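You operate a simulated robot arm through the tools that you are given. There is no shell and no other tool.

Carry out the task below with a simulated robot arm. There is one attempt and no reset: what you move stays moved.

Task
Test the three docked batteries once, move the one showing ERR to the grey rack and switch the dock off.

Only the result counts: the job must be done as asked and must still hold three seconds after the hand-in. Knocking over, shifting, dropping, spilling or breaking anything else fails it.

Robot
A 7-joint arm with a two-finger gripper, fixed in place. Base frame: the origin is on the floor under the middle of its stand, x ahead of it, y to its left, z up; the work surface is at about z = 0.9. Lengths are in m, angles in degrees, forces in N, time in s.
With the tool pointing down near the work surface it reaches from about 0.34 to 0.72 m from the base axis. Its first joint turns from -66.0 to 66.0 degrees. Payload 2.45 kg.
Tool frame: the origin (TCP) lies between the finger pads and is the grasp point; the fingertips stand 0.026 m ahead of it; z points along the fingers, y is the line along which they close. The gripper opens to 0.096 m; its body begins 0.069 m behind the TCP.
Orientation is told as [roll, pitch, yaw] about the base's x, y, z axes, in that order, counted from this pose: with the fingers straight down and closing along the base's y, the tool's x points along the base's -x, its y along +y and its z along -z.

Tools
- The arm moves only by the tool play_rows. Its argument "commands" is a list of rows, each a list of 3 entries, a list of its own where there are three numbers: the shift along the base's x, y, z in units of 20 mm (1.0 is 20 mm), then the turn, a rotation vector about the base's x, y, z in units of 8 degrees (1.0 is 8 degrees), then the gripper command, from -1 (fully open) to 1 (shut), values between in proportion. In form: [[[x, y, z], [rx, ry, rz], jaw], ...]. A call has 1 to 20 rows; each row shifts and turns the commanded pose from where the row before left it. A call with a number of a shift or a turn outside -1 to 1 is refused whole. Each row takes 0.2 s and may step no farther than 0.05 m and 8.6 degrees from the row before; otherwise, or with a gripper value out of range, the whole call is refused. Where a pose cannot be reached the arm comes as near as it can. A force on the tool above 40 N (or 10 N above the force at the start of the call, whichever is more), or a blocked arm, ends the call early, and 0.2 s more pass. Each finger travels about 0.05 m/s and halts on what it meets, pressing with about 21 N; the grip force reading is that of the motor and also rises with nothing between the fingers. The clock runs only during rows and for 0.2 s after the last one: add rows that do not move to give the fingers time. It gives the time, the measured TCP pose, the force on the tool (base axes), the opening and the grip force at its end, in the units of the frame above (readings bear some noise), with the torque about the TCP (base axes, N m) and any sound that the robot's microphone picked up, and new pictures: "views" is both (left out), scene, wrist or none.
- Cameras (640 x 400 px; columns grow to the right, rows downward): "scene" is fixed at [0.1607, -0.3833, 1.4362]; the picture's right is [0.84, -0.54, 0.00], its down [-0.25, -0.39, -0.89] and it looks along [0.48, 0.74, -0.46] (base axes); focal length 332 px, centre (320, 200). "wrist" rides on the gripper at [0.082, 0.003, -0.098] in the tool frame; the picture's right is [-0.04, 1.00, 0.00], its down [-0.73, -0.03, -0.68] and it looks along [-0.68, -0.03, 0.73] (tool axes); focal length 256 px, centre (320, 200). There is no depth. A picture from a camera that has moved, and an enlarged one, comes with that camera's place and axes in the base frame and with its lens.
- enlarge(camera, box): a new picture of the part [left, top, right, bottom] of that camera's present view, enlarged. No time passes.
- sign_off(): hands the job in; it is judged then, once.

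Nothing tells you positions but the pictures and the camera data. Unless the task says otherwise, let go and move clear before handing in.

The tools are called after "Call:" by a JSON object that holds its "name" and its "arguments". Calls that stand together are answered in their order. play_rows: Moves the arm, as the interface text tells. Its arguments: {"type":"object","properties":{"commands":{"type":"array"},"views":{"type":"string","enum":["both","scene","wrist","none"]}},"required":["commands"]} The other tools are called the same way: enlarge (camera, box) takes an enlarged picture of a part of a camera's view; sign_off () hands the job in.

At the start:

```text
t: 0.0
eef_pos: [0.3543, 0.2538, 1.2993]
orientation: [0.1, 0.0, 0.0]
ft_force: [-0.6, 0.4, -0.6]
torque: [0.0, 0.04, 0.01]
grip_width: 0.096
gripper_force: 0.1
```

scene: 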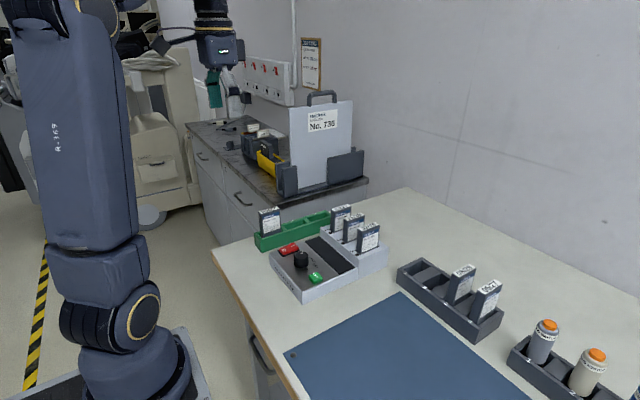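
wrist: 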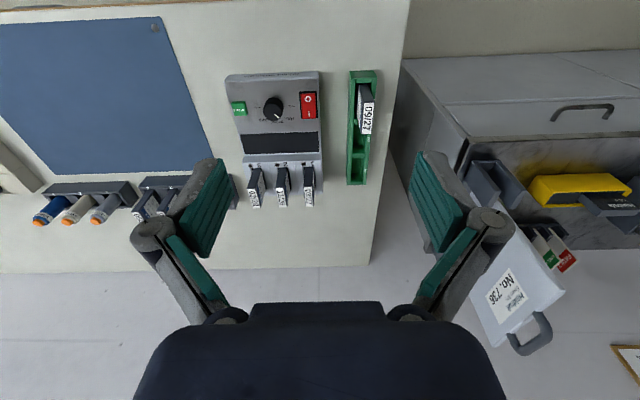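

I see a dock with three batteries, a red rocker switch, a dial and a green button, plus a green rack and a dark grey rack. I'll enlarge the pictures to read the controls before moving.

Call:
{"name": "enlarge", "arguments": {"camera": "scene", "box": [240, 190, 400, 310]}}

Call:
{"name": "enlarge", "arguments": {"camera": "wrist", "box": [210, 60, 390, 220]}}

Call:
{"name": "enlarge", "arguments": {"camera": "scene", "box": [380, 240, 640, 400]}}

Call:
{"name": "enlarge", "arguments": {"camera": "wrist", "box": [0, 140, 240, 260]}}

```text
3.33 times, centred on (320, 250) of scene
camera zoom: at [0.1607, -0.3833, 1.4362], right [0.84, -0.54, 0.0], down [-0.25, -0.39, -0.89], along [0.48, 0.74, -0.46], focal length 1107 px, centre (320, 33)
```

zoom: 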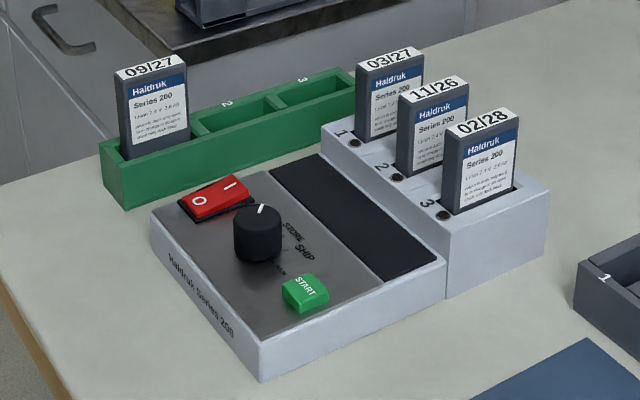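

```text
2.50 times, centred on (300, 140) of wrist
camera zoom: at [0.2734, 0.2565, 1.3985], right [0.04, 1.0, 0.0], down [0.73, -0.03, 0.68], along [0.68, -0.03, -0.73], focal length 640 px, centre (370, 350)
```

zoom: 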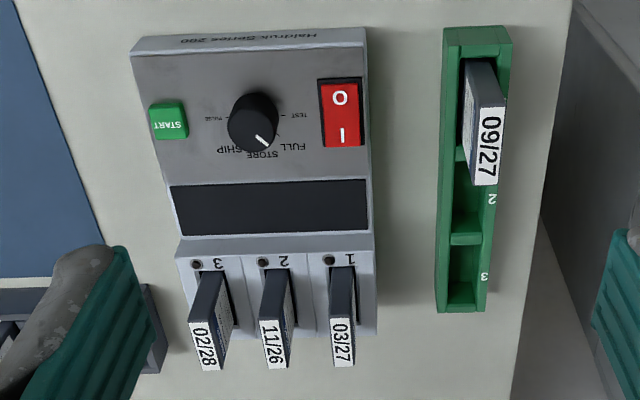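

```text
2.46 times, centred on (510, 320) of scene
camera zoom: at [0.1607, -0.3833, 1.4362], right [0.84, -0.54, 0.0], down [-0.25, -0.39, -0.89], along [0.48, 0.74, -0.46], focal length 817 px, centre (-148, -95)
```

zoom: 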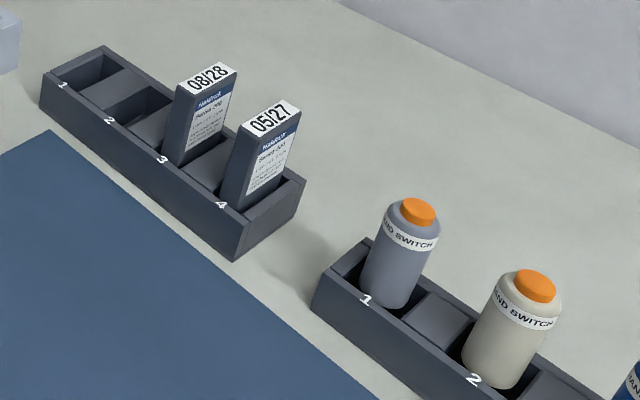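

```text
2.67 times, centred on (120, 200) of wrist
camera zoom: at [0.2734, 0.2565, 1.3985], right [0.04, 1.0, 0.0], down [0.73, -0.03, 0.68], along [0.68, -0.03, -0.73], focal length 683 px, centre (853, 200)
```

zoom: 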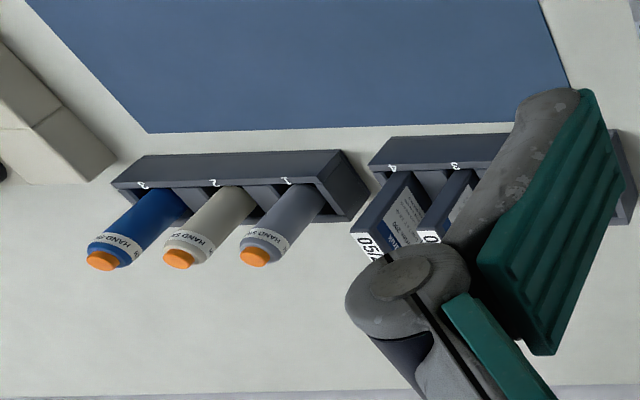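

The dock is around (0.46, 0.16, 0.97), with the batteries standing behind the panel. I'll move above the dock to look at the controls more closely.

Call:
{"name": "play_rows", "arguments": {"commands": [[[0, -0.5875, -0.93], [0, 0, 0], -1], [[0, -0.5875, -0.93], [0, 0, 0], -1], [[0, -0.5875, -0.93], [0, 0, 0], -1], [[0, -0.5875, -0.93], [0, 0, 0], -1], [[0, -0.5875, -0.93], [0, 0, 0], -1], [[0, -0.5875, -0.93], [0, 0, 0], -1], [[0, -0.5875, -0.93], [0, 0, 0], -1], [[0, -0.5875, -0.93], [0, 0, 0], -1], [[0, 0, 0], [0, 0, 0], -1]]}}

```text
t: 2.0
eef_pos: [0.3544, 0.1589, 1.1508]
orientation: [0.0, 0.1, 0.0]
ft_force: [-0.4, -0.6, 0.0]
torque: [-0.02, -0.01, -0.03]
grip_width: 0.0959
gripper_force: 0.1
camera wrist: at [0.2726, 0.1632, 1.2493], right [0.04, 1.0, 0.0], down [0.73, -0.03, 0.68], along [0.68, -0.03, -0.73], focal length 256 px, centre (320, 200)
```

scene: 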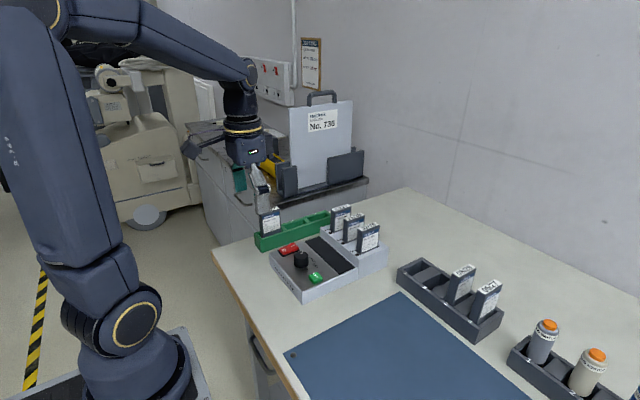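
wrist: 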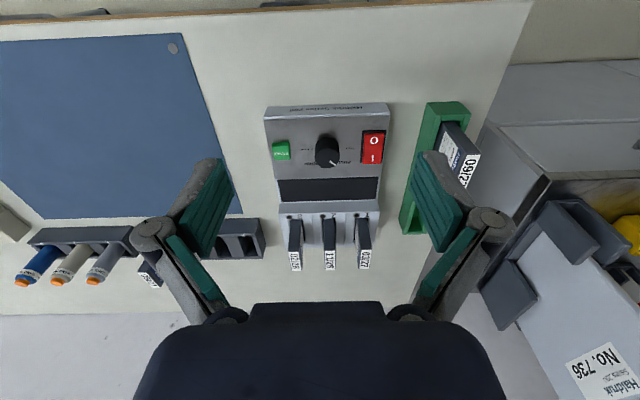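

Call:
{"name": "enlarge", "arguments": {"camera": "wrist", "box": [255, 95, 405, 189]}}

Call:
{"name": "enlarge", "arguments": {"camera": "scene", "box": [265, 230, 361, 290]}}

Call:
{"name": "enlarge", "arguments": {"camera": "wrist", "box": [265, 180, 393, 276]}}

```text
4.26 times, centred on (330, 142) of wrist
camera zoom: at [0.2726, 0.1632, 1.2493], right [0.04, 1.0, 0.0], down [0.73, -0.03, 0.68], along [0.68, -0.03, -0.73], focal length 1089 px, centre (277, 447)
```

zoom: 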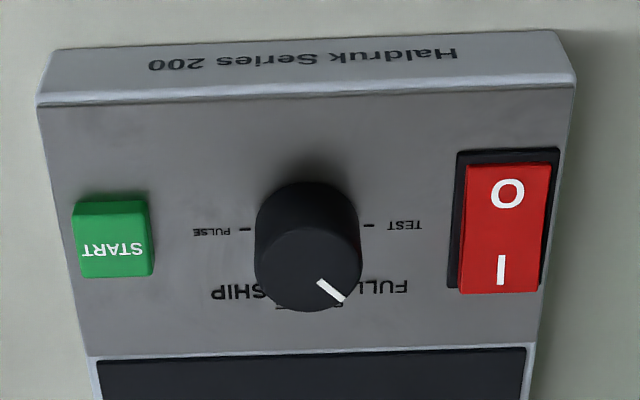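

```text
6.67 times, centred on (313, 260) of scene
camera zoom: at [0.1607, -0.3833, 1.4362], right [0.84, -0.54, 0.0], down [-0.25, -0.39, -0.89], along [0.48, 0.74, -0.46], focal length 2214 px, centre (367, -200)
```

zoom: 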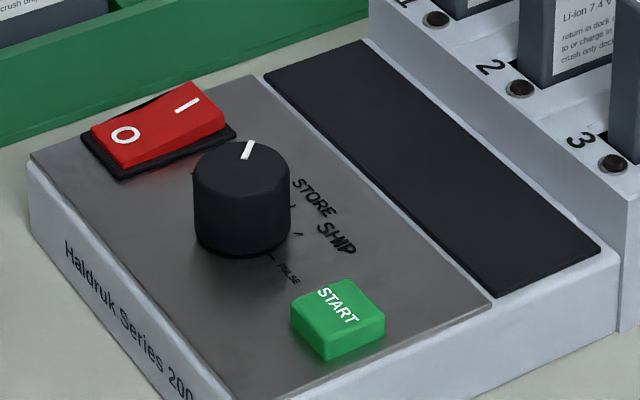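

```text
4.17 times, centred on (329, 228) of wrist
camera zoom: at [0.2726, 0.1632, 1.2493], right [0.04, 1.0, 0.0], down [0.73, -0.03, 0.68], along [0.68, -0.03, -0.73], focal length 1067 px, centre (282, 83)
```

zoom: 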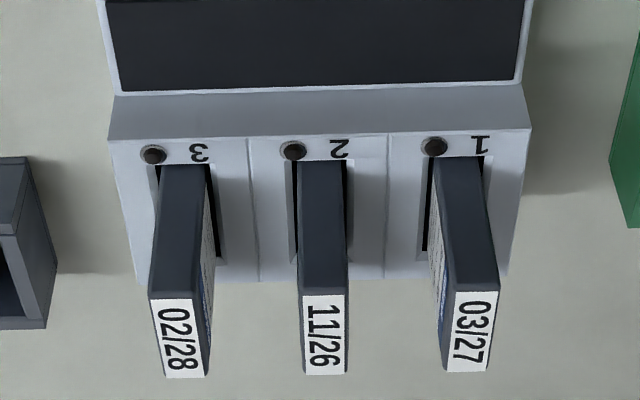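

The rocker is on O, so the dock is off. The dial points at FULL, and TEST is about 45° counter-clockwise from above, toward +y. I take the dial top to be at about (0.462, 0.165, 0.965), START at (0.461, 0.102, 0.951) and the rocker at (0.46, 0.227). I'll move closer over the dial to refine that.

Call:
{"name": "play_rows", "arguments": {"commands": [[[0.897, 0.05, -0.84], [0, 0, 0], -1], [[0.897, 0.05, -0.84], [0, 0, 0], -1], [[0.897, 0.05, -0.84], [0, 0, 0], -1], [[0.897, 0.05, -0.84], [0, 0, 0], -1], [[0.897, 0.05, -0.84], [0, 0, 0], -1], [[0.897, 0.05, -0.84], [0, 0, 0], -1], [[0, 0, 0], [0, 0, 0], -1]]}}

Call:
{"name": "enlarge", "arguments": {"camera": "wrist", "box": [200, 40, 440, 190]}}

Call:
{"name": "enlarge", "arguments": {"camera": "scene", "box": [240, 190, 400, 310]}}

```text
t: 3.6
eef_pos: [0.4618, 0.1652, 1.0492]
orientation: [0.0, 0.0, -0.1]
ft_force: [0.0, -0.3, -0.3]
torque: [-0.01, 0.0, -0.02]
grip_width: 0.096
gripper_force: 0.1
camera wrist: at [0.3799, 0.1691, 1.1481], right [0.04, 1.0, 0.0], down [0.73, -0.03, 0.68], along [0.68, -0.03, -0.73], focal length 256 px, centre (320, 200)
```

scene: 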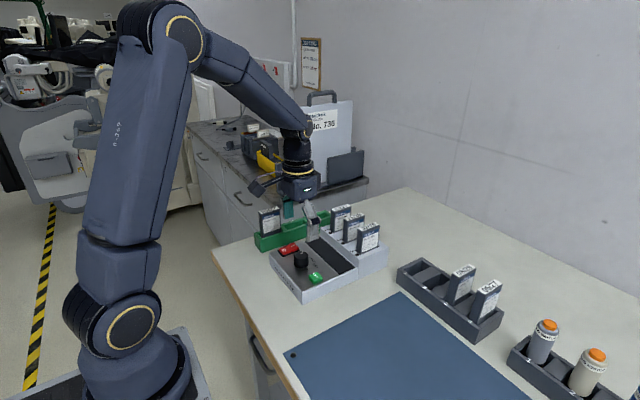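
wrist: 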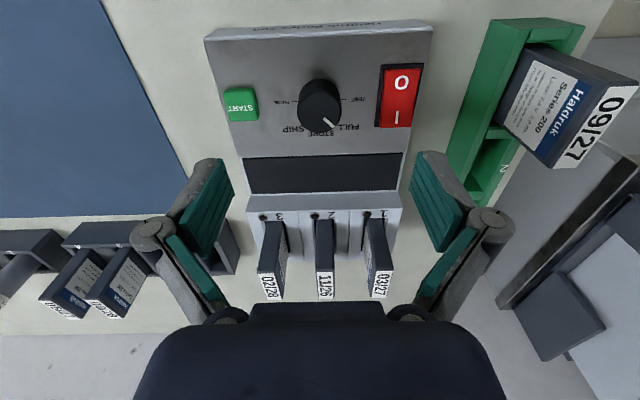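

```text
2.67 times, centred on (320, 115) of wrist
camera zoom: at [0.3799, 0.1691, 1.1481], right [0.04, 1.0, 0.0], down [0.73, -0.03, 0.68], along [0.68, -0.03, -0.73], focal length 683 px, centre (320, 427)
```

zoom: 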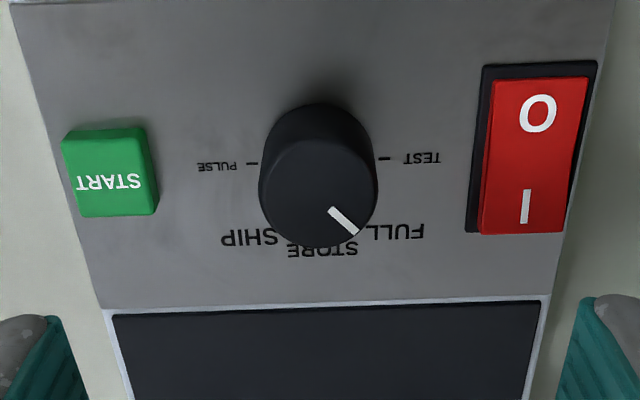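

```text
3.33 times, centred on (320, 250) of scene
camera zoom: at [0.1607, -0.3833, 1.4362], right [0.84, -0.54, 0.0], down [-0.25, -0.39, -0.89], along [0.48, 0.74, -0.46], focal length 1107 px, centre (320, 33)
```

zoom: 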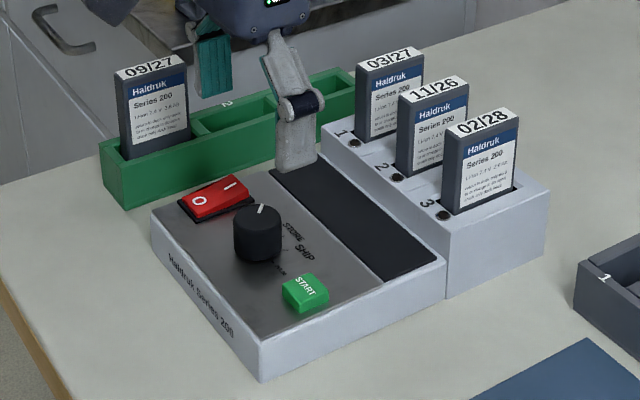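

The dial measures (0.4625, 0.1654), top at 0.965 and panel at 0.941, with the pointer near FULL. I'll turn the gripper 45° and narrow the opening before descending on it.

Call:
{"name": "play_rows", "arguments": {"commands": [[[0, 0, -0.3], [0, 0, 0.9375], -0.25], [[0, 0, -0.3], [0, 0, 0.9375], -0.25], [[0, 0, -0.3], [0, 0, 0.9375], -0.25], [[0, 0, -0.3], [0, 0, 0.9375], -0.25], [[0, 0, -0.3], [0, 0, 0.9375], -0.25], [[0, 0, -0.3], [0, 0, 0.9375], -0.25], [[0, 0, 0], [0, 0, 0], -0.25]]}}

Call:
{"name": "enlarge", "arguments": {"camera": "wrist", "box": [200, 40, 440, 190]}}

Call:
{"name": "enlarge", "arguments": {"camera": "scene", "box": [240, 190, 400, 310]}}

```text
t: 5.2
eef_pos: [0.4619, 0.1649, 1.0154]
orientation: [0.0, 0.0, 45.1]
ft_force: [0.1, 0.7, -0.6]
torque: [-0.04, -0.01, -0.02]
grip_width: 0.0598
gripper_force: 0.0
camera wrist: at [0.4023, 0.1095, 1.1134], right [-0.68, 0.73, 0.0], down [0.54, 0.5, 0.68], along [0.5, 0.46, -0.73], focal length 256 px, centre (320, 200)
```

scene: 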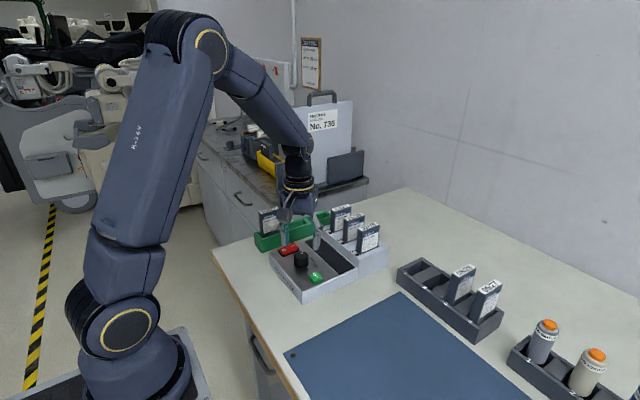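
wrist: 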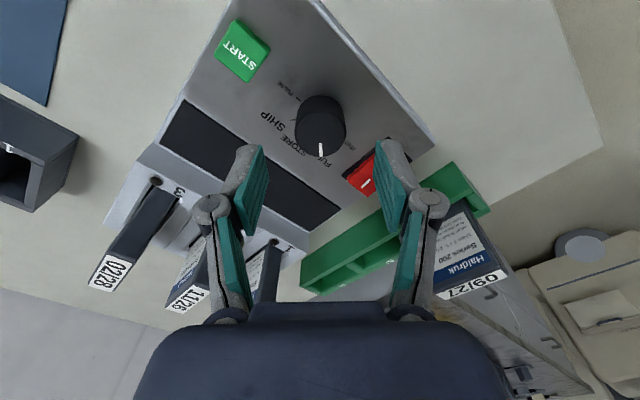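

```text
2.67 times, centred on (320, 115) of wrist
camera zoom: at [0.4023, 0.1095, 1.1134], right [-0.68, 0.73, 0.0], down [0.54, 0.5, 0.68], along [0.5, 0.46, -0.73], focal length 683 px, centre (320, 427)
```

zoom: 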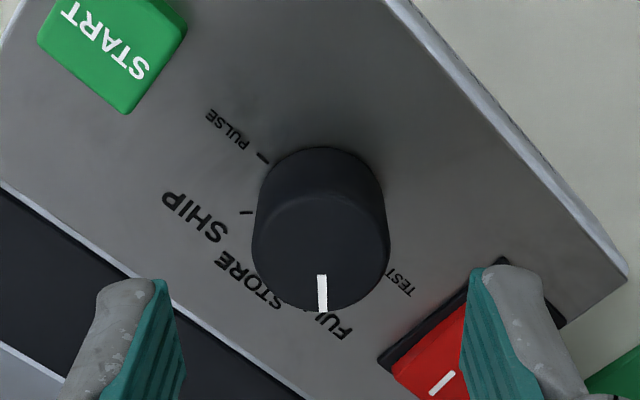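

```text
3.33 times, centred on (320, 250) of scene
camera zoom: at [0.1607, -0.3833, 1.4362], right [0.84, -0.54, 0.0], down [-0.25, -0.39, -0.89], along [0.48, 0.74, -0.46], focal length 1107 px, centre (320, 33)
```

zoom: 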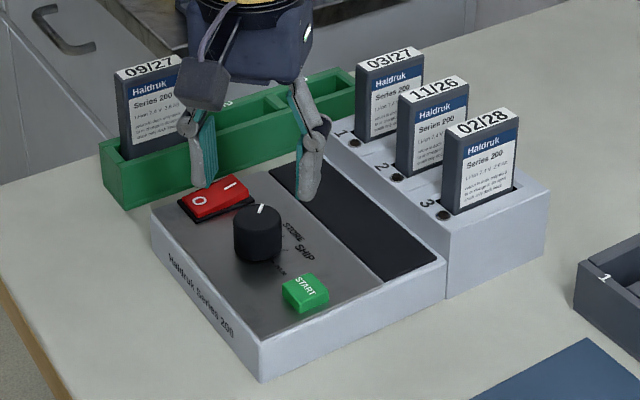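

The dial sits centred between the fingers. I'll lower to grip its upper part with the fingertips a few millimetres above the panel, then close.

Call:
{"name": "play_rows", "arguments": {"commands": [[[0.03, 0.02, -0.7], [0, 0, 0], -0.08], [[0, 0, -0.7], [0, 0, 0], -0.08], [[0, 0, -0.65], [0, 0, 0], -0.08], [[0, 0, 0], [0, 0, 0], -0.08]]}}

Call:
{"name": "enlarge", "arguments": {"camera": "wrist", "box": [200, 80, 440, 230]}}

Call:
{"name": "enlarge", "arguments": {"camera": "scene", "box": [260, 200, 372, 284]}}

```text
t: 6.2
eef_pos: [0.4631, 0.1639, 0.9731]
orientation: [-0.1, 0.0, 45.0]
ft_force: [0.4, 0.1, -1.0]
torque: [0.01, 0.0, 0.0]
grip_width: 0.0515
gripper_force: 0.1
camera wrist: at [0.4029, 0.1092, 1.0718], right [-0.68, 0.73, 0.0], down [0.54, 0.5, 0.68], along [0.5, 0.46, -0.73], focal length 256 px, centre (320, 200)
```

scene: 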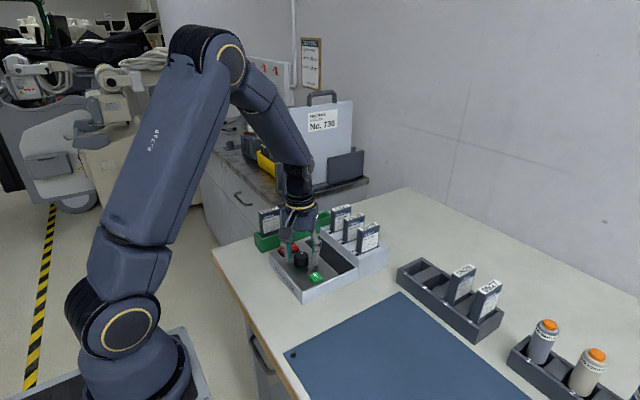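
wrist: 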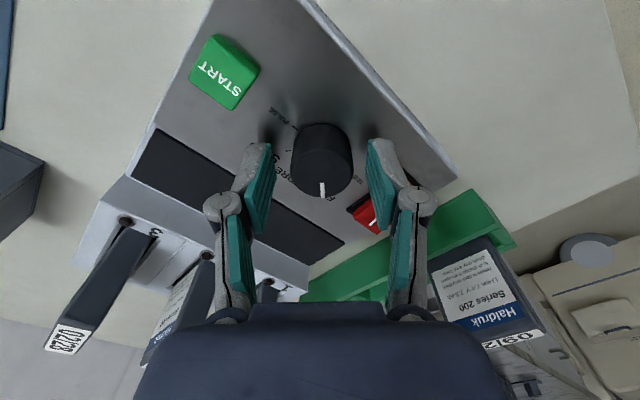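

```text
2.67 times, centred on (320, 155) of wrist
camera zoom: at [0.4029, 0.1092, 1.0718], right [-0.68, 0.73, 0.0], down [0.54, 0.5, 0.68], along [0.5, 0.46, -0.73], focal length 683 px, centre (320, 320)
```

zoom: 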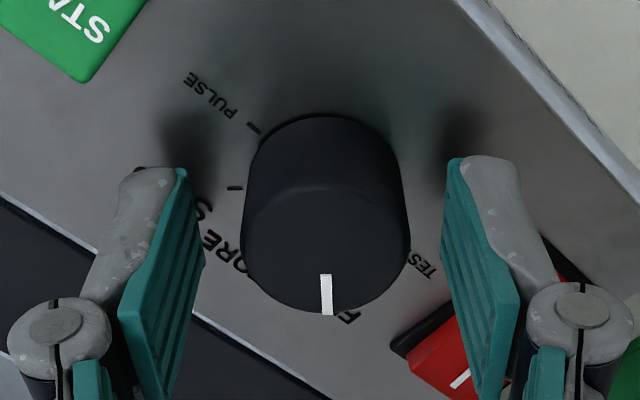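

```text
4.76 times, centred on (316, 242) of scene
camera zoom: at [0.1607, -0.3833, 1.4362], right [0.84, -0.54, 0.0], down [-0.25, -0.39, -0.89], along [0.48, 0.74, -0.46], focal length 1581 px, centre (339, 0)
```

zoom: 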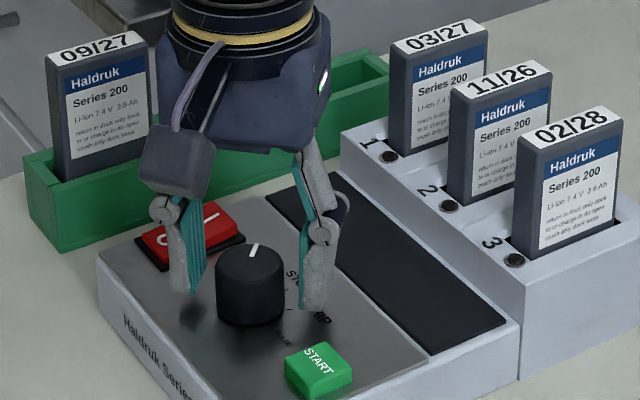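

The fingers straddle the dial clear of the panel, START and the rocker. I'll nudge the centring slightly and close on the dial.

Call:
{"name": "play_rows", "arguments": {"commands": [[[-0.03, 0.05, 0], [0, 0, 0], -0.08], [[0, 0, 0], [0, 0, 0], 0.7], [[0, 0, 0], [0, 0, 0], 0.7], [[0, 0, 0], [0, 0, 0], 0.7], [[0, 0, 0], [0, 0, 0], 0.7]]}}

Call:
{"name": "enlarge", "arguments": {"camera": "wrist", "box": [200, 80, 440, 230]}}

```text
t: 7.4
eef_pos: [0.4616, 0.165, 0.9741]
orientation: [0.0, -0.1, 45.0]
ft_force: [2.7, -3.1, -1.1]
torque: [-0.08, -0.12, -0.02]
grip_width: 0.0338
gripper_force: 45.4
camera wrist: at [0.4023, 0.1102, 1.0719], right [-0.68, 0.74, 0.0], down [0.54, 0.5, 0.68], along [0.5, 0.46, -0.73], focal length 256 px, centre (320, 200)
```

scene: 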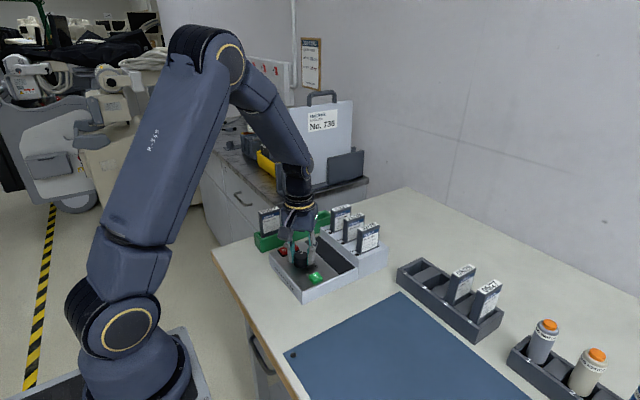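
wrist: 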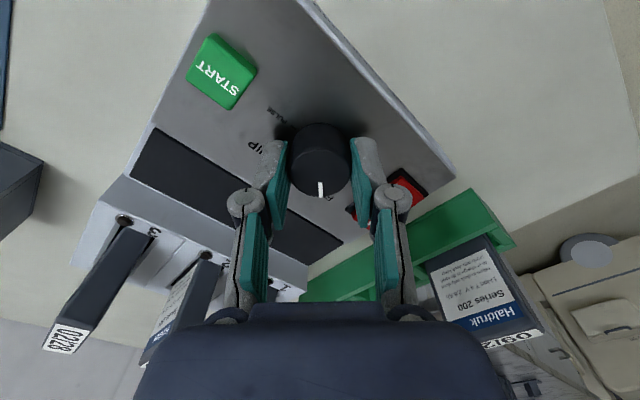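

```text
2.67 times, centred on (320, 155) of wrist
camera zoom: at [0.4023, 0.1102, 1.0719], right [-0.68, 0.74, 0.0], down [0.54, 0.5, 0.68], along [0.5, 0.46, -0.73], focal length 683 px, centre (320, 320)
```

zoom: 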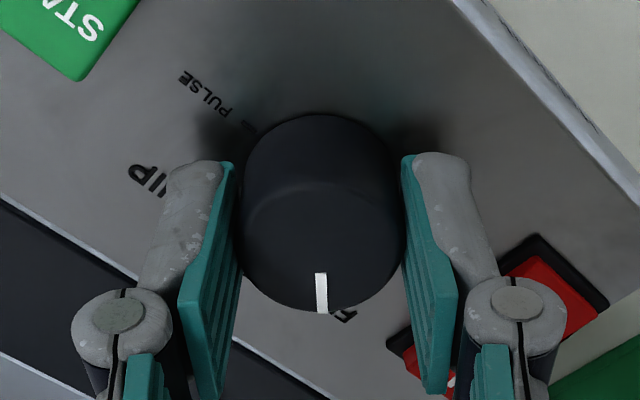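

The dial is gripped with only about 4 N of side force. I'll turn it 45° counter-clockwise toward TEST.

Call:
{"name": "play_rows", "arguments": {"commands": [[[0, 0, 0], [0, 0, 0.9375], 0.7], [[0, 0, 0], [0, 0, 0.9375], 0.7], [[0, 0, 0], [0, 0, 0.9375], 0.7], [[0, 0, 0], [0, 0, 0.9375], 0.7], [[0, 0, 0], [0, 0, 0.9375], 0.7], [[0, 0, 0], [0, 0, 0.9375], 0.7], [[0, 0, 0], [0, 0, 0], 0.7]]}}

Call:
{"name": "enlarge", "arguments": {"camera": "wrist", "box": [200, 80, 440, 230]}}

Call:
{"name": "enlarge", "arguments": {"camera": "scene", "box": [260, 200, 372, 284]}}

```text
t: 9.0
eef_pos: [0.4618, 0.1664, 0.973]
orientation: [-0.2, 0.1, 90.1]
ft_force: [-0.4, -11.3, 15.2]
torque: [-0.49, 0.2, -0.09]
grip_width: 0.0336
gripper_force: 45.3
camera wrist: at [0.459, 0.0842, 1.0719], right [-1.0, 0.04, 0.0], down [0.03, 0.73, 0.68], along [0.03, 0.68, -0.73], focal length 256 px, centre (320, 200)
```

scene: 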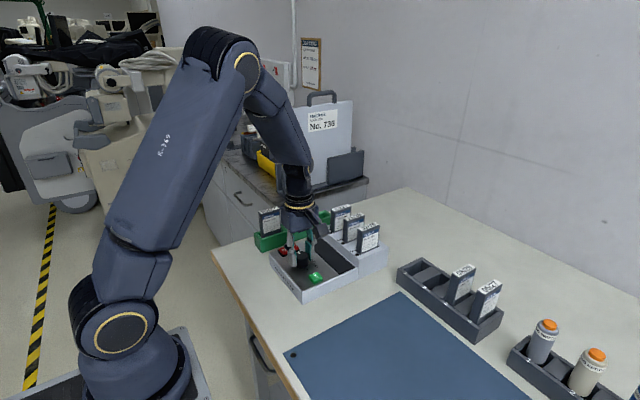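
wrist: 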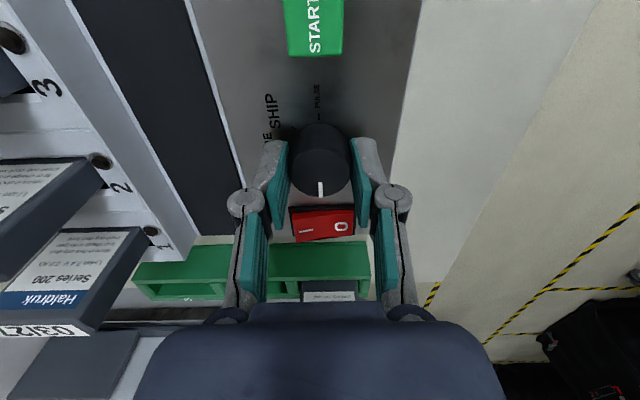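

```text
2.67 times, centred on (320, 155) of wrist
camera zoom: at [0.459, 0.0842, 1.0719], right [-1.0, 0.04, 0.0], down [0.03, 0.73, 0.68], along [0.03, 0.68, -0.73], focal length 683 px, centre (320, 320)
```

zoom: 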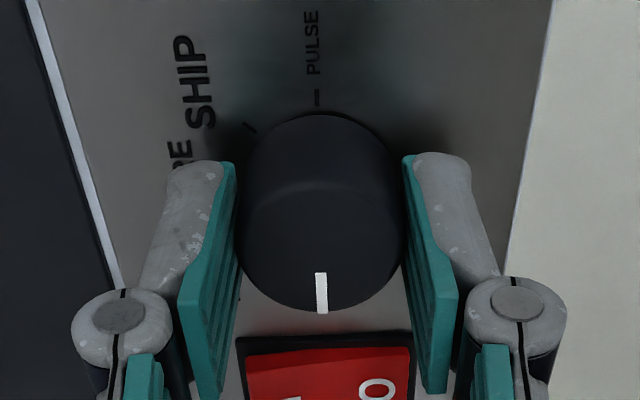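

```text
4.76 times, centred on (316, 242) of scene
camera zoom: at [0.1605, -0.3837, 1.4361], right [0.84, -0.54, 0.0], down [-0.25, -0.39, -0.89], along [0.48, 0.74, -0.46], focal length 1581 px, centre (339, 0)
```

zoom: 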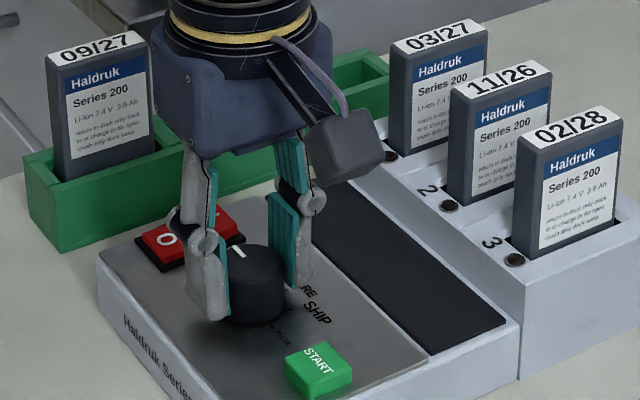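

The pointer has turned with the fingers and now points to +y, toward TEST. I'll open to release the dial, then rise and check where it rests.

Call:
{"name": "play_rows", "arguments": {"commands": [[[0, 0, 0], [0, 0, 0], 0.0], [[0, 0, 0], [0, 0, 0], 0.0], [[0, 0, 0], [0, 0, 0], 0.0]]}}

Call:
{"name": "enlarge", "arguments": {"camera": "wrist", "box": [200, 80, 440, 230]}}

```text
t: 9.8
eef_pos: [0.4614, 0.166, 0.9729]
orientation: [0.0, 0.0, 90.0]
ft_force: [-0.4, -0.4, 0.2]
torque: [0.0, -0.01, 0.01]
grip_width: 0.048
gripper_force: 0.0
camera wrist: at [0.4589, 0.0849, 1.0715], right [-1.0, 0.04, 0.0], down [0.03, 0.73, 0.68], along [0.03, 0.68, -0.73], focal length 256 px, centre (320, 200)
```

scene: 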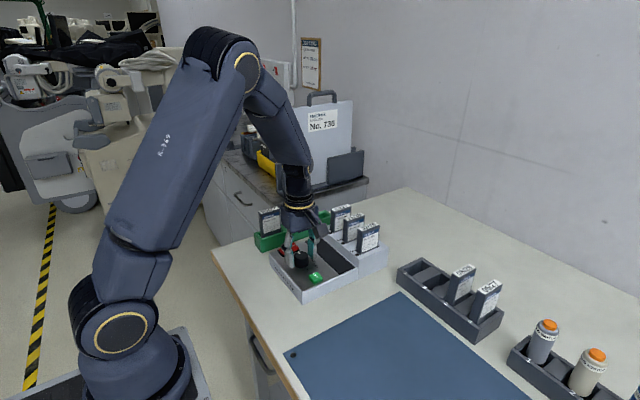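
wrist: 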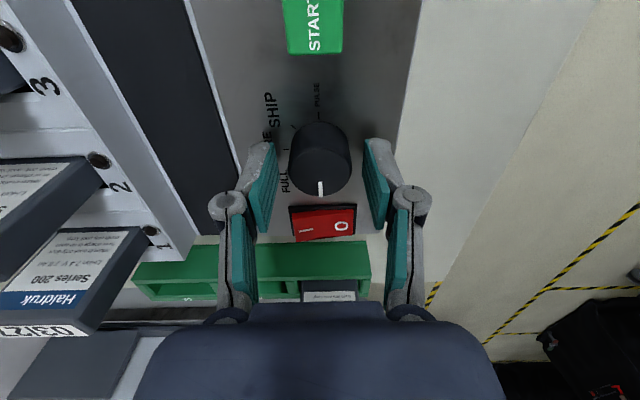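

```text
2.67 times, centred on (320, 155) of wrist
camera zoom: at [0.4589, 0.0849, 1.0715], right [-1.0, 0.04, 0.0], down [0.03, 0.73, 0.68], along [0.03, 0.68, -0.73], focal length 683 px, centre (320, 320)
```

zoom: 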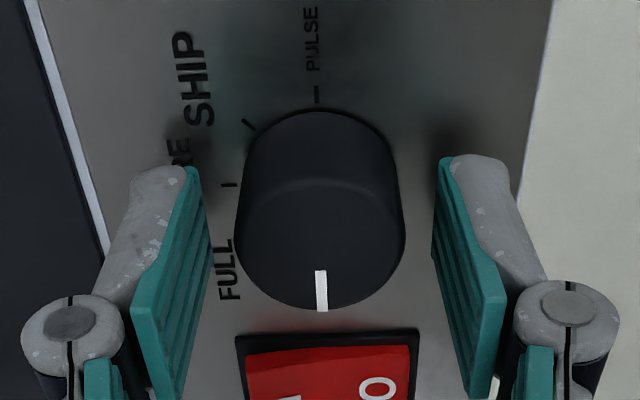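

The dial rests on TEST and the force is back to zero. I'll rise, turn the gripper back, close the fingers and go above the I side of the rocker at about (0.475, 0.227).

Call:
{"name": "play_rows", "arguments": {"commands": [[[0, 0, 0.95], [0, 0, 0], 0.0], [[0, 0, 0.95], [0, 0, 0], 0.0], [[0, 0, 0.95], [0, 0, 0], 0.0], [[0, 0, 0.95], [0, 0, 0], 0.0], [[0.057, 0.254, 0], [0, 0, -0.9375], 1], [[0.057, 0.254, 0], [0, 0, -0.9375], 1], [[0.057, 0.254, 0], [0, 0, -0.9375], 1], [[0.057, 0.254, 0], [0, 0, -0.9375], 1], [[0.057, 0.254, 0], [0, 0, -0.9375], 1], [[0.057, 0.254, 0], [0, 0, -0.9375], 1], [[0.057, 0.254, 0], [0, 0, -0.9375], 1], [[0.057, 0.254, 0], [0, 0, -0.9375], 1], [[0.057, 0.254, 0], [0, 0, -0.9375], 1], [[0.057, 0.254, 0], [0, 0, -0.9375], 1], [[0.057, 0.254, 0], [0, 0, -0.9375], 1], [[0.057, 0.254, 0], [0, 0, -0.9375], 1], [[0, 0, 0], [0, 0, 0], 1]]}}

Call:
{"name": "enlarge", "arguments": {"camera": "wrist", "box": [160, 20, 440, 195]}}

Call:
{"name": "enlarge", "arguments": {"camera": "scene", "box": [260, 200, 372, 284]}}

```text
t: 13.4
eef_pos: [0.4763, 0.2262, 1.0494]
orientation: [0.0, 0.1, -0.1]
ft_force: [-0.3, -0.3, 0.0]
torque: [0.02, 0.01, -0.02]
grip_width: 0.0
gripper_force: 21.0
camera wrist: at [0.3948, 0.2305, 1.1476], right [0.04, 1.0, 0.0], down [0.73, -0.03, 0.68], along [0.68, -0.03, -0.73], focal length 256 px, centre (320, 200)
```

scene: 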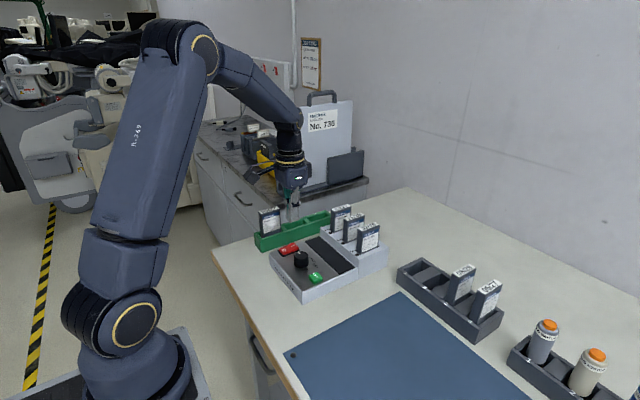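
wrist: 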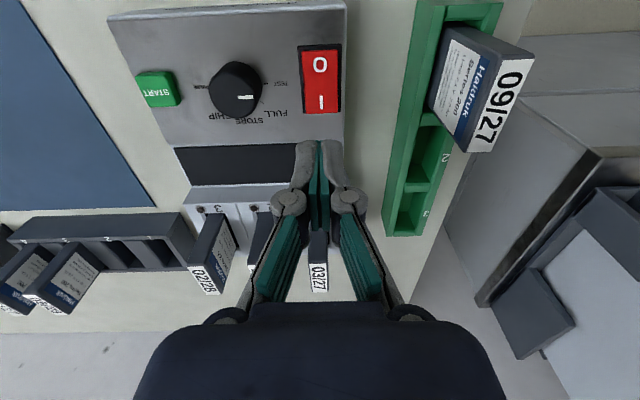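

```text
2.29 times, centred on (300, 108) of wrist
camera zoom: at [0.3948, 0.2305, 1.1476], right [0.04, 1.0, 0.0], down [0.73, -0.03, 0.68], along [0.68, -0.03, -0.73], focal length 585 px, centre (366, 411)
```

zoom: 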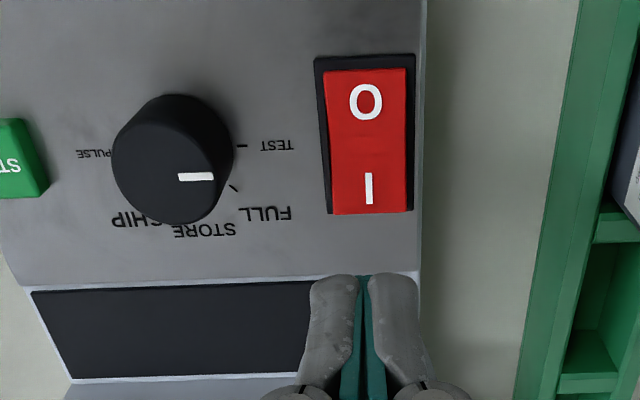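

```text
4.76 times, centred on (316, 242) of scene
camera zoom: at [0.1607, -0.3833, 1.4362], right [0.84, -0.54, 0.0], down [-0.25, -0.39, -0.89], along [0.48, 0.74, -0.46], focal length 1581 px, centre (339, 0)
```

zoom: 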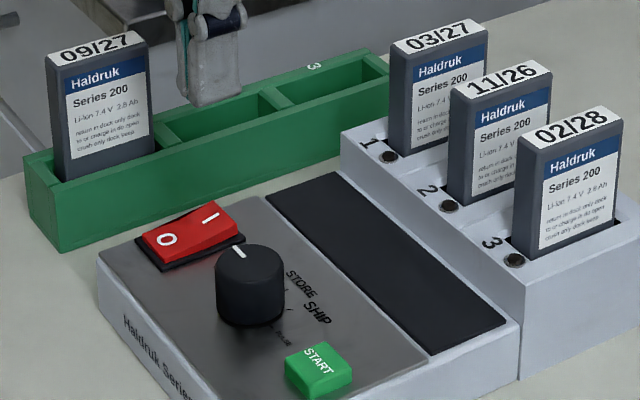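

The dial reads TEST. The rocker's I end is at about (0.48, 0.228) and the closed fingertips are right above it, so I'll lower onto it in small steps.

Call:
{"name": "play_rows", "arguments": {"commands": [[[0, 0.05, -0.8], [0, 0, 0], 1], [[0, 0.05, -0.8], [0, 0, 0], 1], [[0, 0, -0.8], [0, 0, 0], 1], [[0, 0, -0.8], [0, 0, 0], 1], [[0, 0, -0.1], [0, 0, 0], 1], [[0, 0, -0.1], [0, 0, 0], 1], [[0, 0, -0.1], [0, 0, 0], 1], [[0, 0, -0.1], [0, 0, 0], 1]]}}

Call:
{"name": "enlarge", "arguments": {"camera": "wrist", "box": [160, 70, 440, 245]}}

Call:
{"name": "enlarge", "arguments": {"camera": "scene", "box": [260, 200, 372, 284]}}

```text
t: 15.2
eef_pos: [0.4751, 0.2282, 0.9776]
orientation: [0.0, 0.1, -0.1]
ft_force: [1.4, 0.0, -0.9]
torque: [0.02, 0.01, 0.01]
grip_width: 0.0
gripper_force: 20.7
camera wrist: at [0.3936, 0.2322, 1.0754], right [0.04, 1.0, 0.0], down [0.73, -0.03, 0.68], along [0.68, -0.03, -0.73], focal length 256 px, centre (320, 200)
```

scene: 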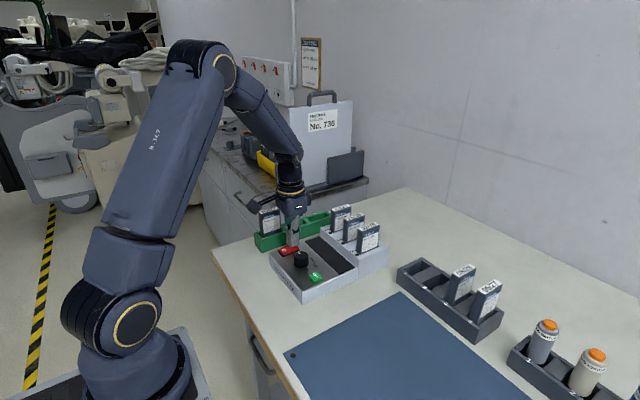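
wrist: 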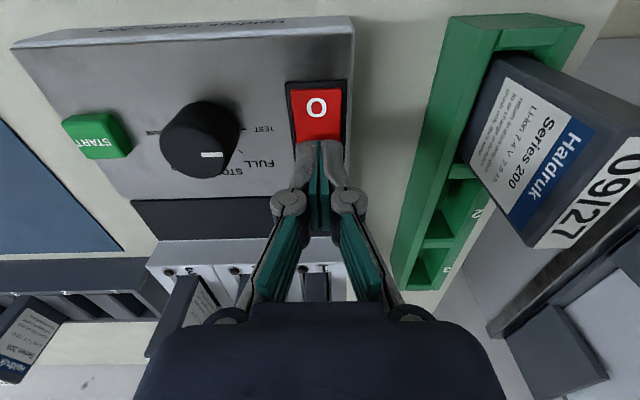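

```text
2.29 times, centred on (300, 158) of wrist
camera zoom: at [0.3936, 0.2322, 1.0754], right [0.04, 1.0, 0.0], down [0.73, -0.03, 0.68], along [0.68, -0.03, -0.73], focal length 585 px, centre (366, 297)
```

zoom: 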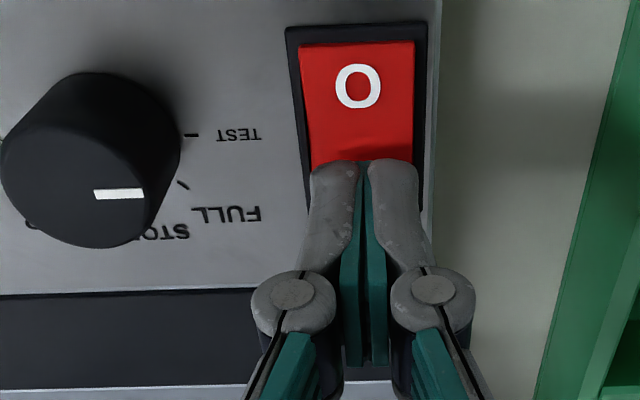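

```text
4.76 times, centred on (316, 242) of scene
camera zoom: at [0.1607, -0.3833, 1.4362], right [0.84, -0.54, 0.0], down [-0.25, -0.39, -0.89], along [0.48, 0.74, -0.46], focal length 1581 px, centre (339, 0)
```

zoom: 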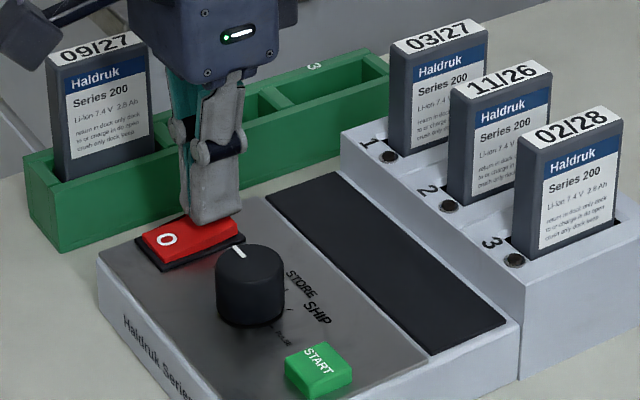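

The tips are just over the I end with no contact force yet. I'll keep pressing in 2 mm steps.

Call:
{"name": "play_rows", "arguments": {"commands": [[[0, 0, -0.1], [0, 0, 0], 1], [[0, 0, -0.1], [0, 0, 0], 1], [[0, 0, -0.1], [0, 0, 0], 1]]}}

Call:
{"name": "enlarge", "arguments": {"camera": "wrist", "box": [160, 70, 440, 245]}}

Call:
{"name": "enlarge", "arguments": {"camera": "scene", "box": [260, 200, 372, 284]}}

```text
t: 16.0
eef_pos: [0.4738, 0.2282, 0.972]
orientation: [0.0, -0.1, -0.1]
ft_force: [-0.2, -2.1, 13.6]
torque: [-0.05, 0.21, 0.0]
grip_width: 0.006
gripper_force: 29.0
camera wrist: at [0.394, 0.2318, 1.0703], right [0.04, 1.0, 0.0], down [0.73, -0.03, 0.68], along [0.68, -0.03, -0.73], focal length 256 px, centre (320, 200)
```

scene: 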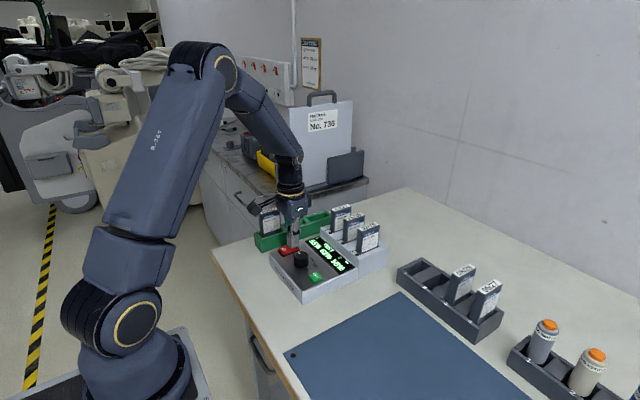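
wrist: 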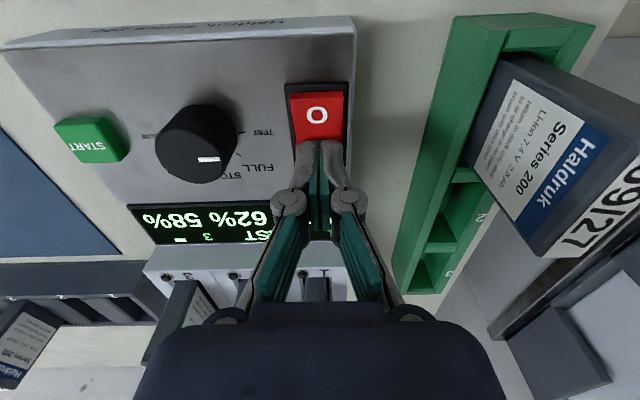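

```text
2.29 times, centred on (300, 158) of wrist
camera zoom: at [0.394, 0.2318, 1.0703], right [0.04, 1.0, 0.0], down [0.73, -0.03, 0.68], along [0.68, -0.03, -0.73], focal length 585 px, centre (366, 297)
```

zoom: 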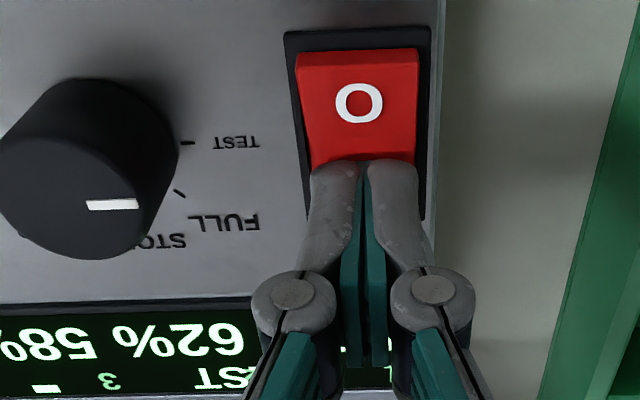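

```text
4.76 times, centred on (316, 242) of scene
camera zoom: at [0.1605, -0.3835, 1.4362], right [0.84, -0.54, 0.0], down [-0.25, -0.39, -0.89], along [0.48, 0.74, -0.46], focal length 1581 px, centre (339, 0)
```

zoom: 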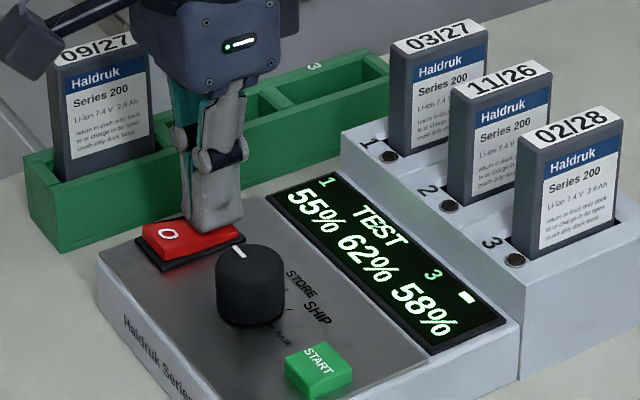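

The dock is on and the display reads TEST 55% / 62% / 58%. I'll lift off and move over the START button at about (0.461, 0.103).

Call:
{"name": "play_rows", "arguments": {"commands": [[[0, 0, 1.0], [0, 0, 0], 1], [[0, 0, 1.0], [0, 0, 0], 1], [[0, 0, 1.0], [0, 0, 0], 1], [[-0.1, -0.893, 0], [0, 0, 0], 1], [[-0.1, -0.893, 0], [0, 0, 0], 1], [[-0.1, -0.893, 0], [0, 0, 0], 1], [[-0.1, -0.893, 0], [0, 0, 0], 1], [[-0.1, -0.893, 0], [0, 0, 0], 1], [[-0.1, -0.893, 0], [0, 0, 0], 1], [[-0.1, -0.893, 0], [0, 0, 0], 1], [[0, 0, 0], [0, 0, 0], 1]]}}

Call:
{"name": "enlarge", "arguments": {"camera": "wrist", "box": [200, 20, 480, 195]}}

Call:
{"name": "enlarge", "arguments": {"camera": "scene", "box": [260, 200, 372, 284]}}

```text
t: 18.4
eef_pos: [0.4595, 0.1037, 1.0318]
orientation: [0.0, 0.0, 0.0]
ft_force: [-0.2, 0.3, -1.3]
torque: [0.03, -0.01, 0.01]
grip_width: 0.0
gripper_force: 29.0
camera wrist: at [0.3788, 0.1063, 1.1302], right [0.04, 1.0, 0.0], down [0.73, -0.03, 0.68], along [0.68, -0.03, -0.73], focal length 256 px, centre (320, 200)
```

scene: 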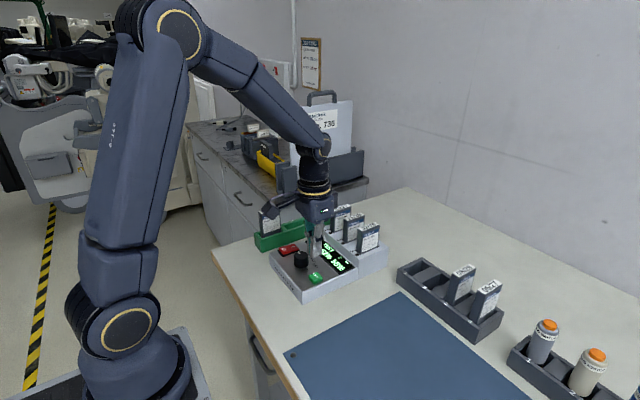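
wrist: 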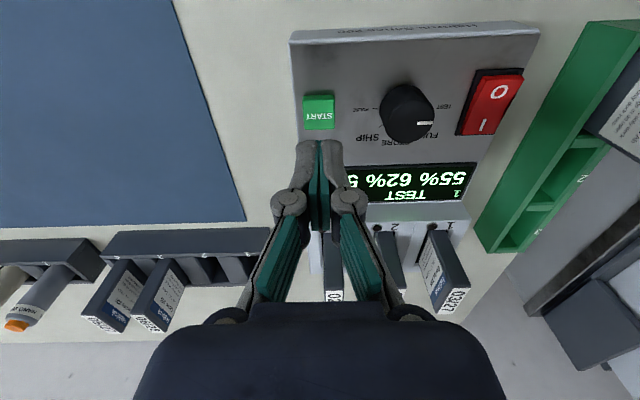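

```text
2.29 times, centred on (340, 108) of wrist
camera zoom: at [0.3788, 0.1063, 1.1302], right [0.04, 1.0, 0.0], down [0.73, -0.03, 0.68], along [0.68, -0.03, -0.73], focal length 585 px, centre (274, 411)
```

zoom: 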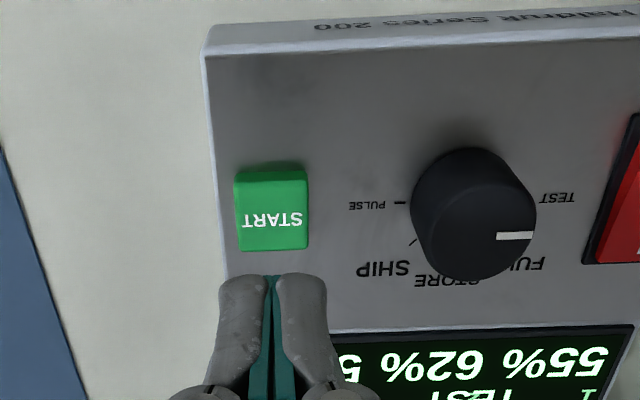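

```text
4.76 times, centred on (316, 242) of scene
camera zoom: at [0.1607, -0.3833, 1.4362], right [0.84, -0.54, 0.0], down [-0.25, -0.39, -0.89], along [0.48, 0.74, -0.46], focal length 1581 px, centre (339, 0)
```

zoom: 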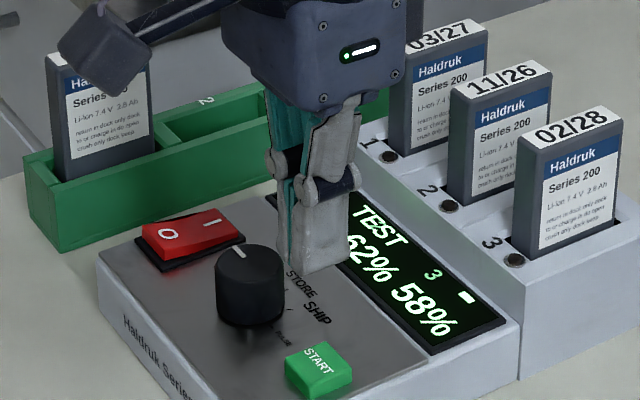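

START is centred at about (0.461, 0.102), directly under the tips. I'll lower to just above it and then press in small steps, for one single press.

Call:
{"name": "play_rows", "arguments": {"commands": [[[0.03, -0.03, -0.86], [0, 0, 0], 1], [[0.03, -0.03, -0.86], [0, 0, 0], 1], [[0, 0, -0.86], [0, 0, 0], 1], [[0, 0, -0.1], [0, 0, 0], 1], [[0, 0, -0.1], [0, 0, 0], 1], [[0, 0, -0.1], [0, 0, 0], 1]]}}

Call:
{"name": "enlarge", "arguments": {"camera": "scene", "box": [260, 200, 372, 284]}}

Call:
{"name": "enlarge", "arguments": {"camera": "wrist", "box": [200, 80, 480, 255]}}

```text
t: 19.8
eef_pos: [0.4615, 0.1018, 0.9747]
orientation: [0.0, 0.0, 0.0]
ft_force: [-0.3, 0.2, 0.4]
torque: [0.0, -0.01, 0.02]
grip_width: 0.0
gripper_force: 28.5
camera wrist: at [0.3809, 0.1065, 1.0719], right [0.04, 1.0, 0.0], down [0.73, -0.03, 0.68], along [0.68, -0.03, -0.73], focal length 256 px, centre (320, 200)
```

scene: 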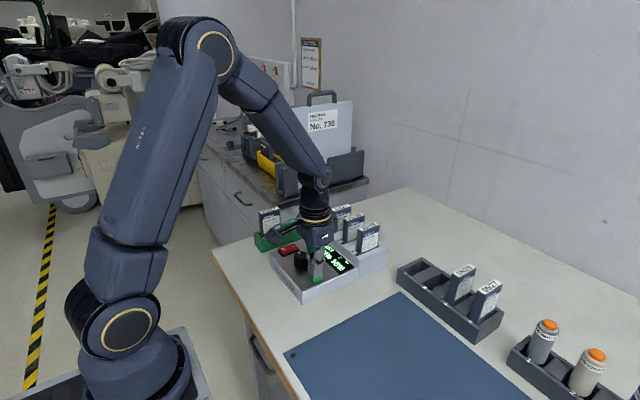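
wrist: 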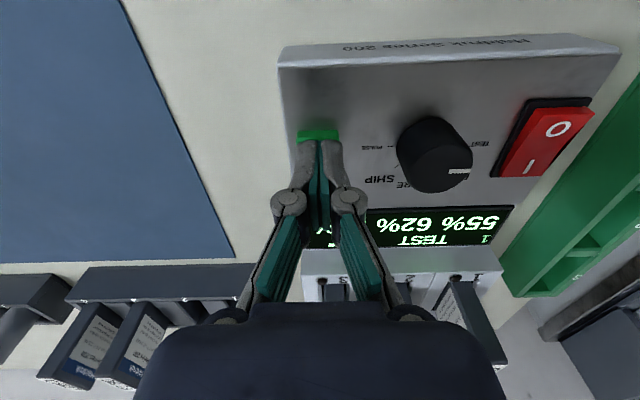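

```text
4.76 times, centred on (316, 242) of scene
camera zoom: at [0.1607, -0.3833, 1.4362], right [0.84, -0.54, 0.0], down [-0.25, -0.39, -0.89], along [0.48, 0.74, -0.46], focal length 1581 px, centre (339, 0)
```

zoom: 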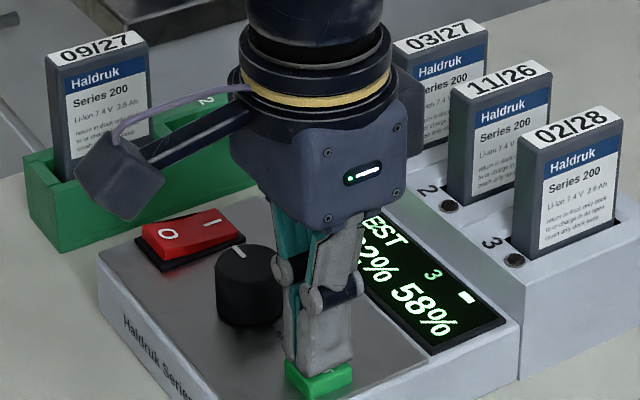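

```text
2.29 times, centred on (340, 168) of wrist
camera zoom: at [0.3809, 0.1065, 1.0719], right [0.04, 1.0, 0.0], down [0.73, -0.03, 0.68], along [0.68, -0.03, -0.73], focal length 585 px, centre (274, 274)
```

zoom: 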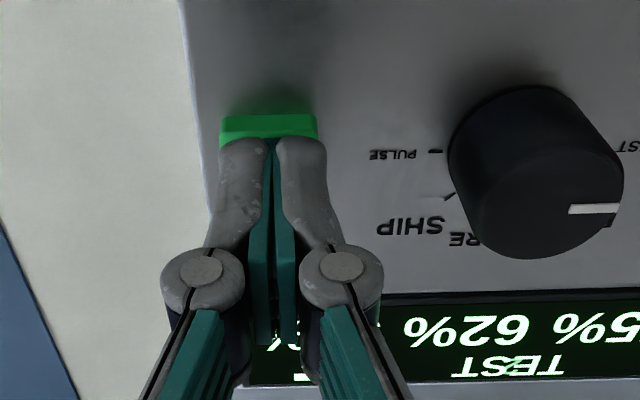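

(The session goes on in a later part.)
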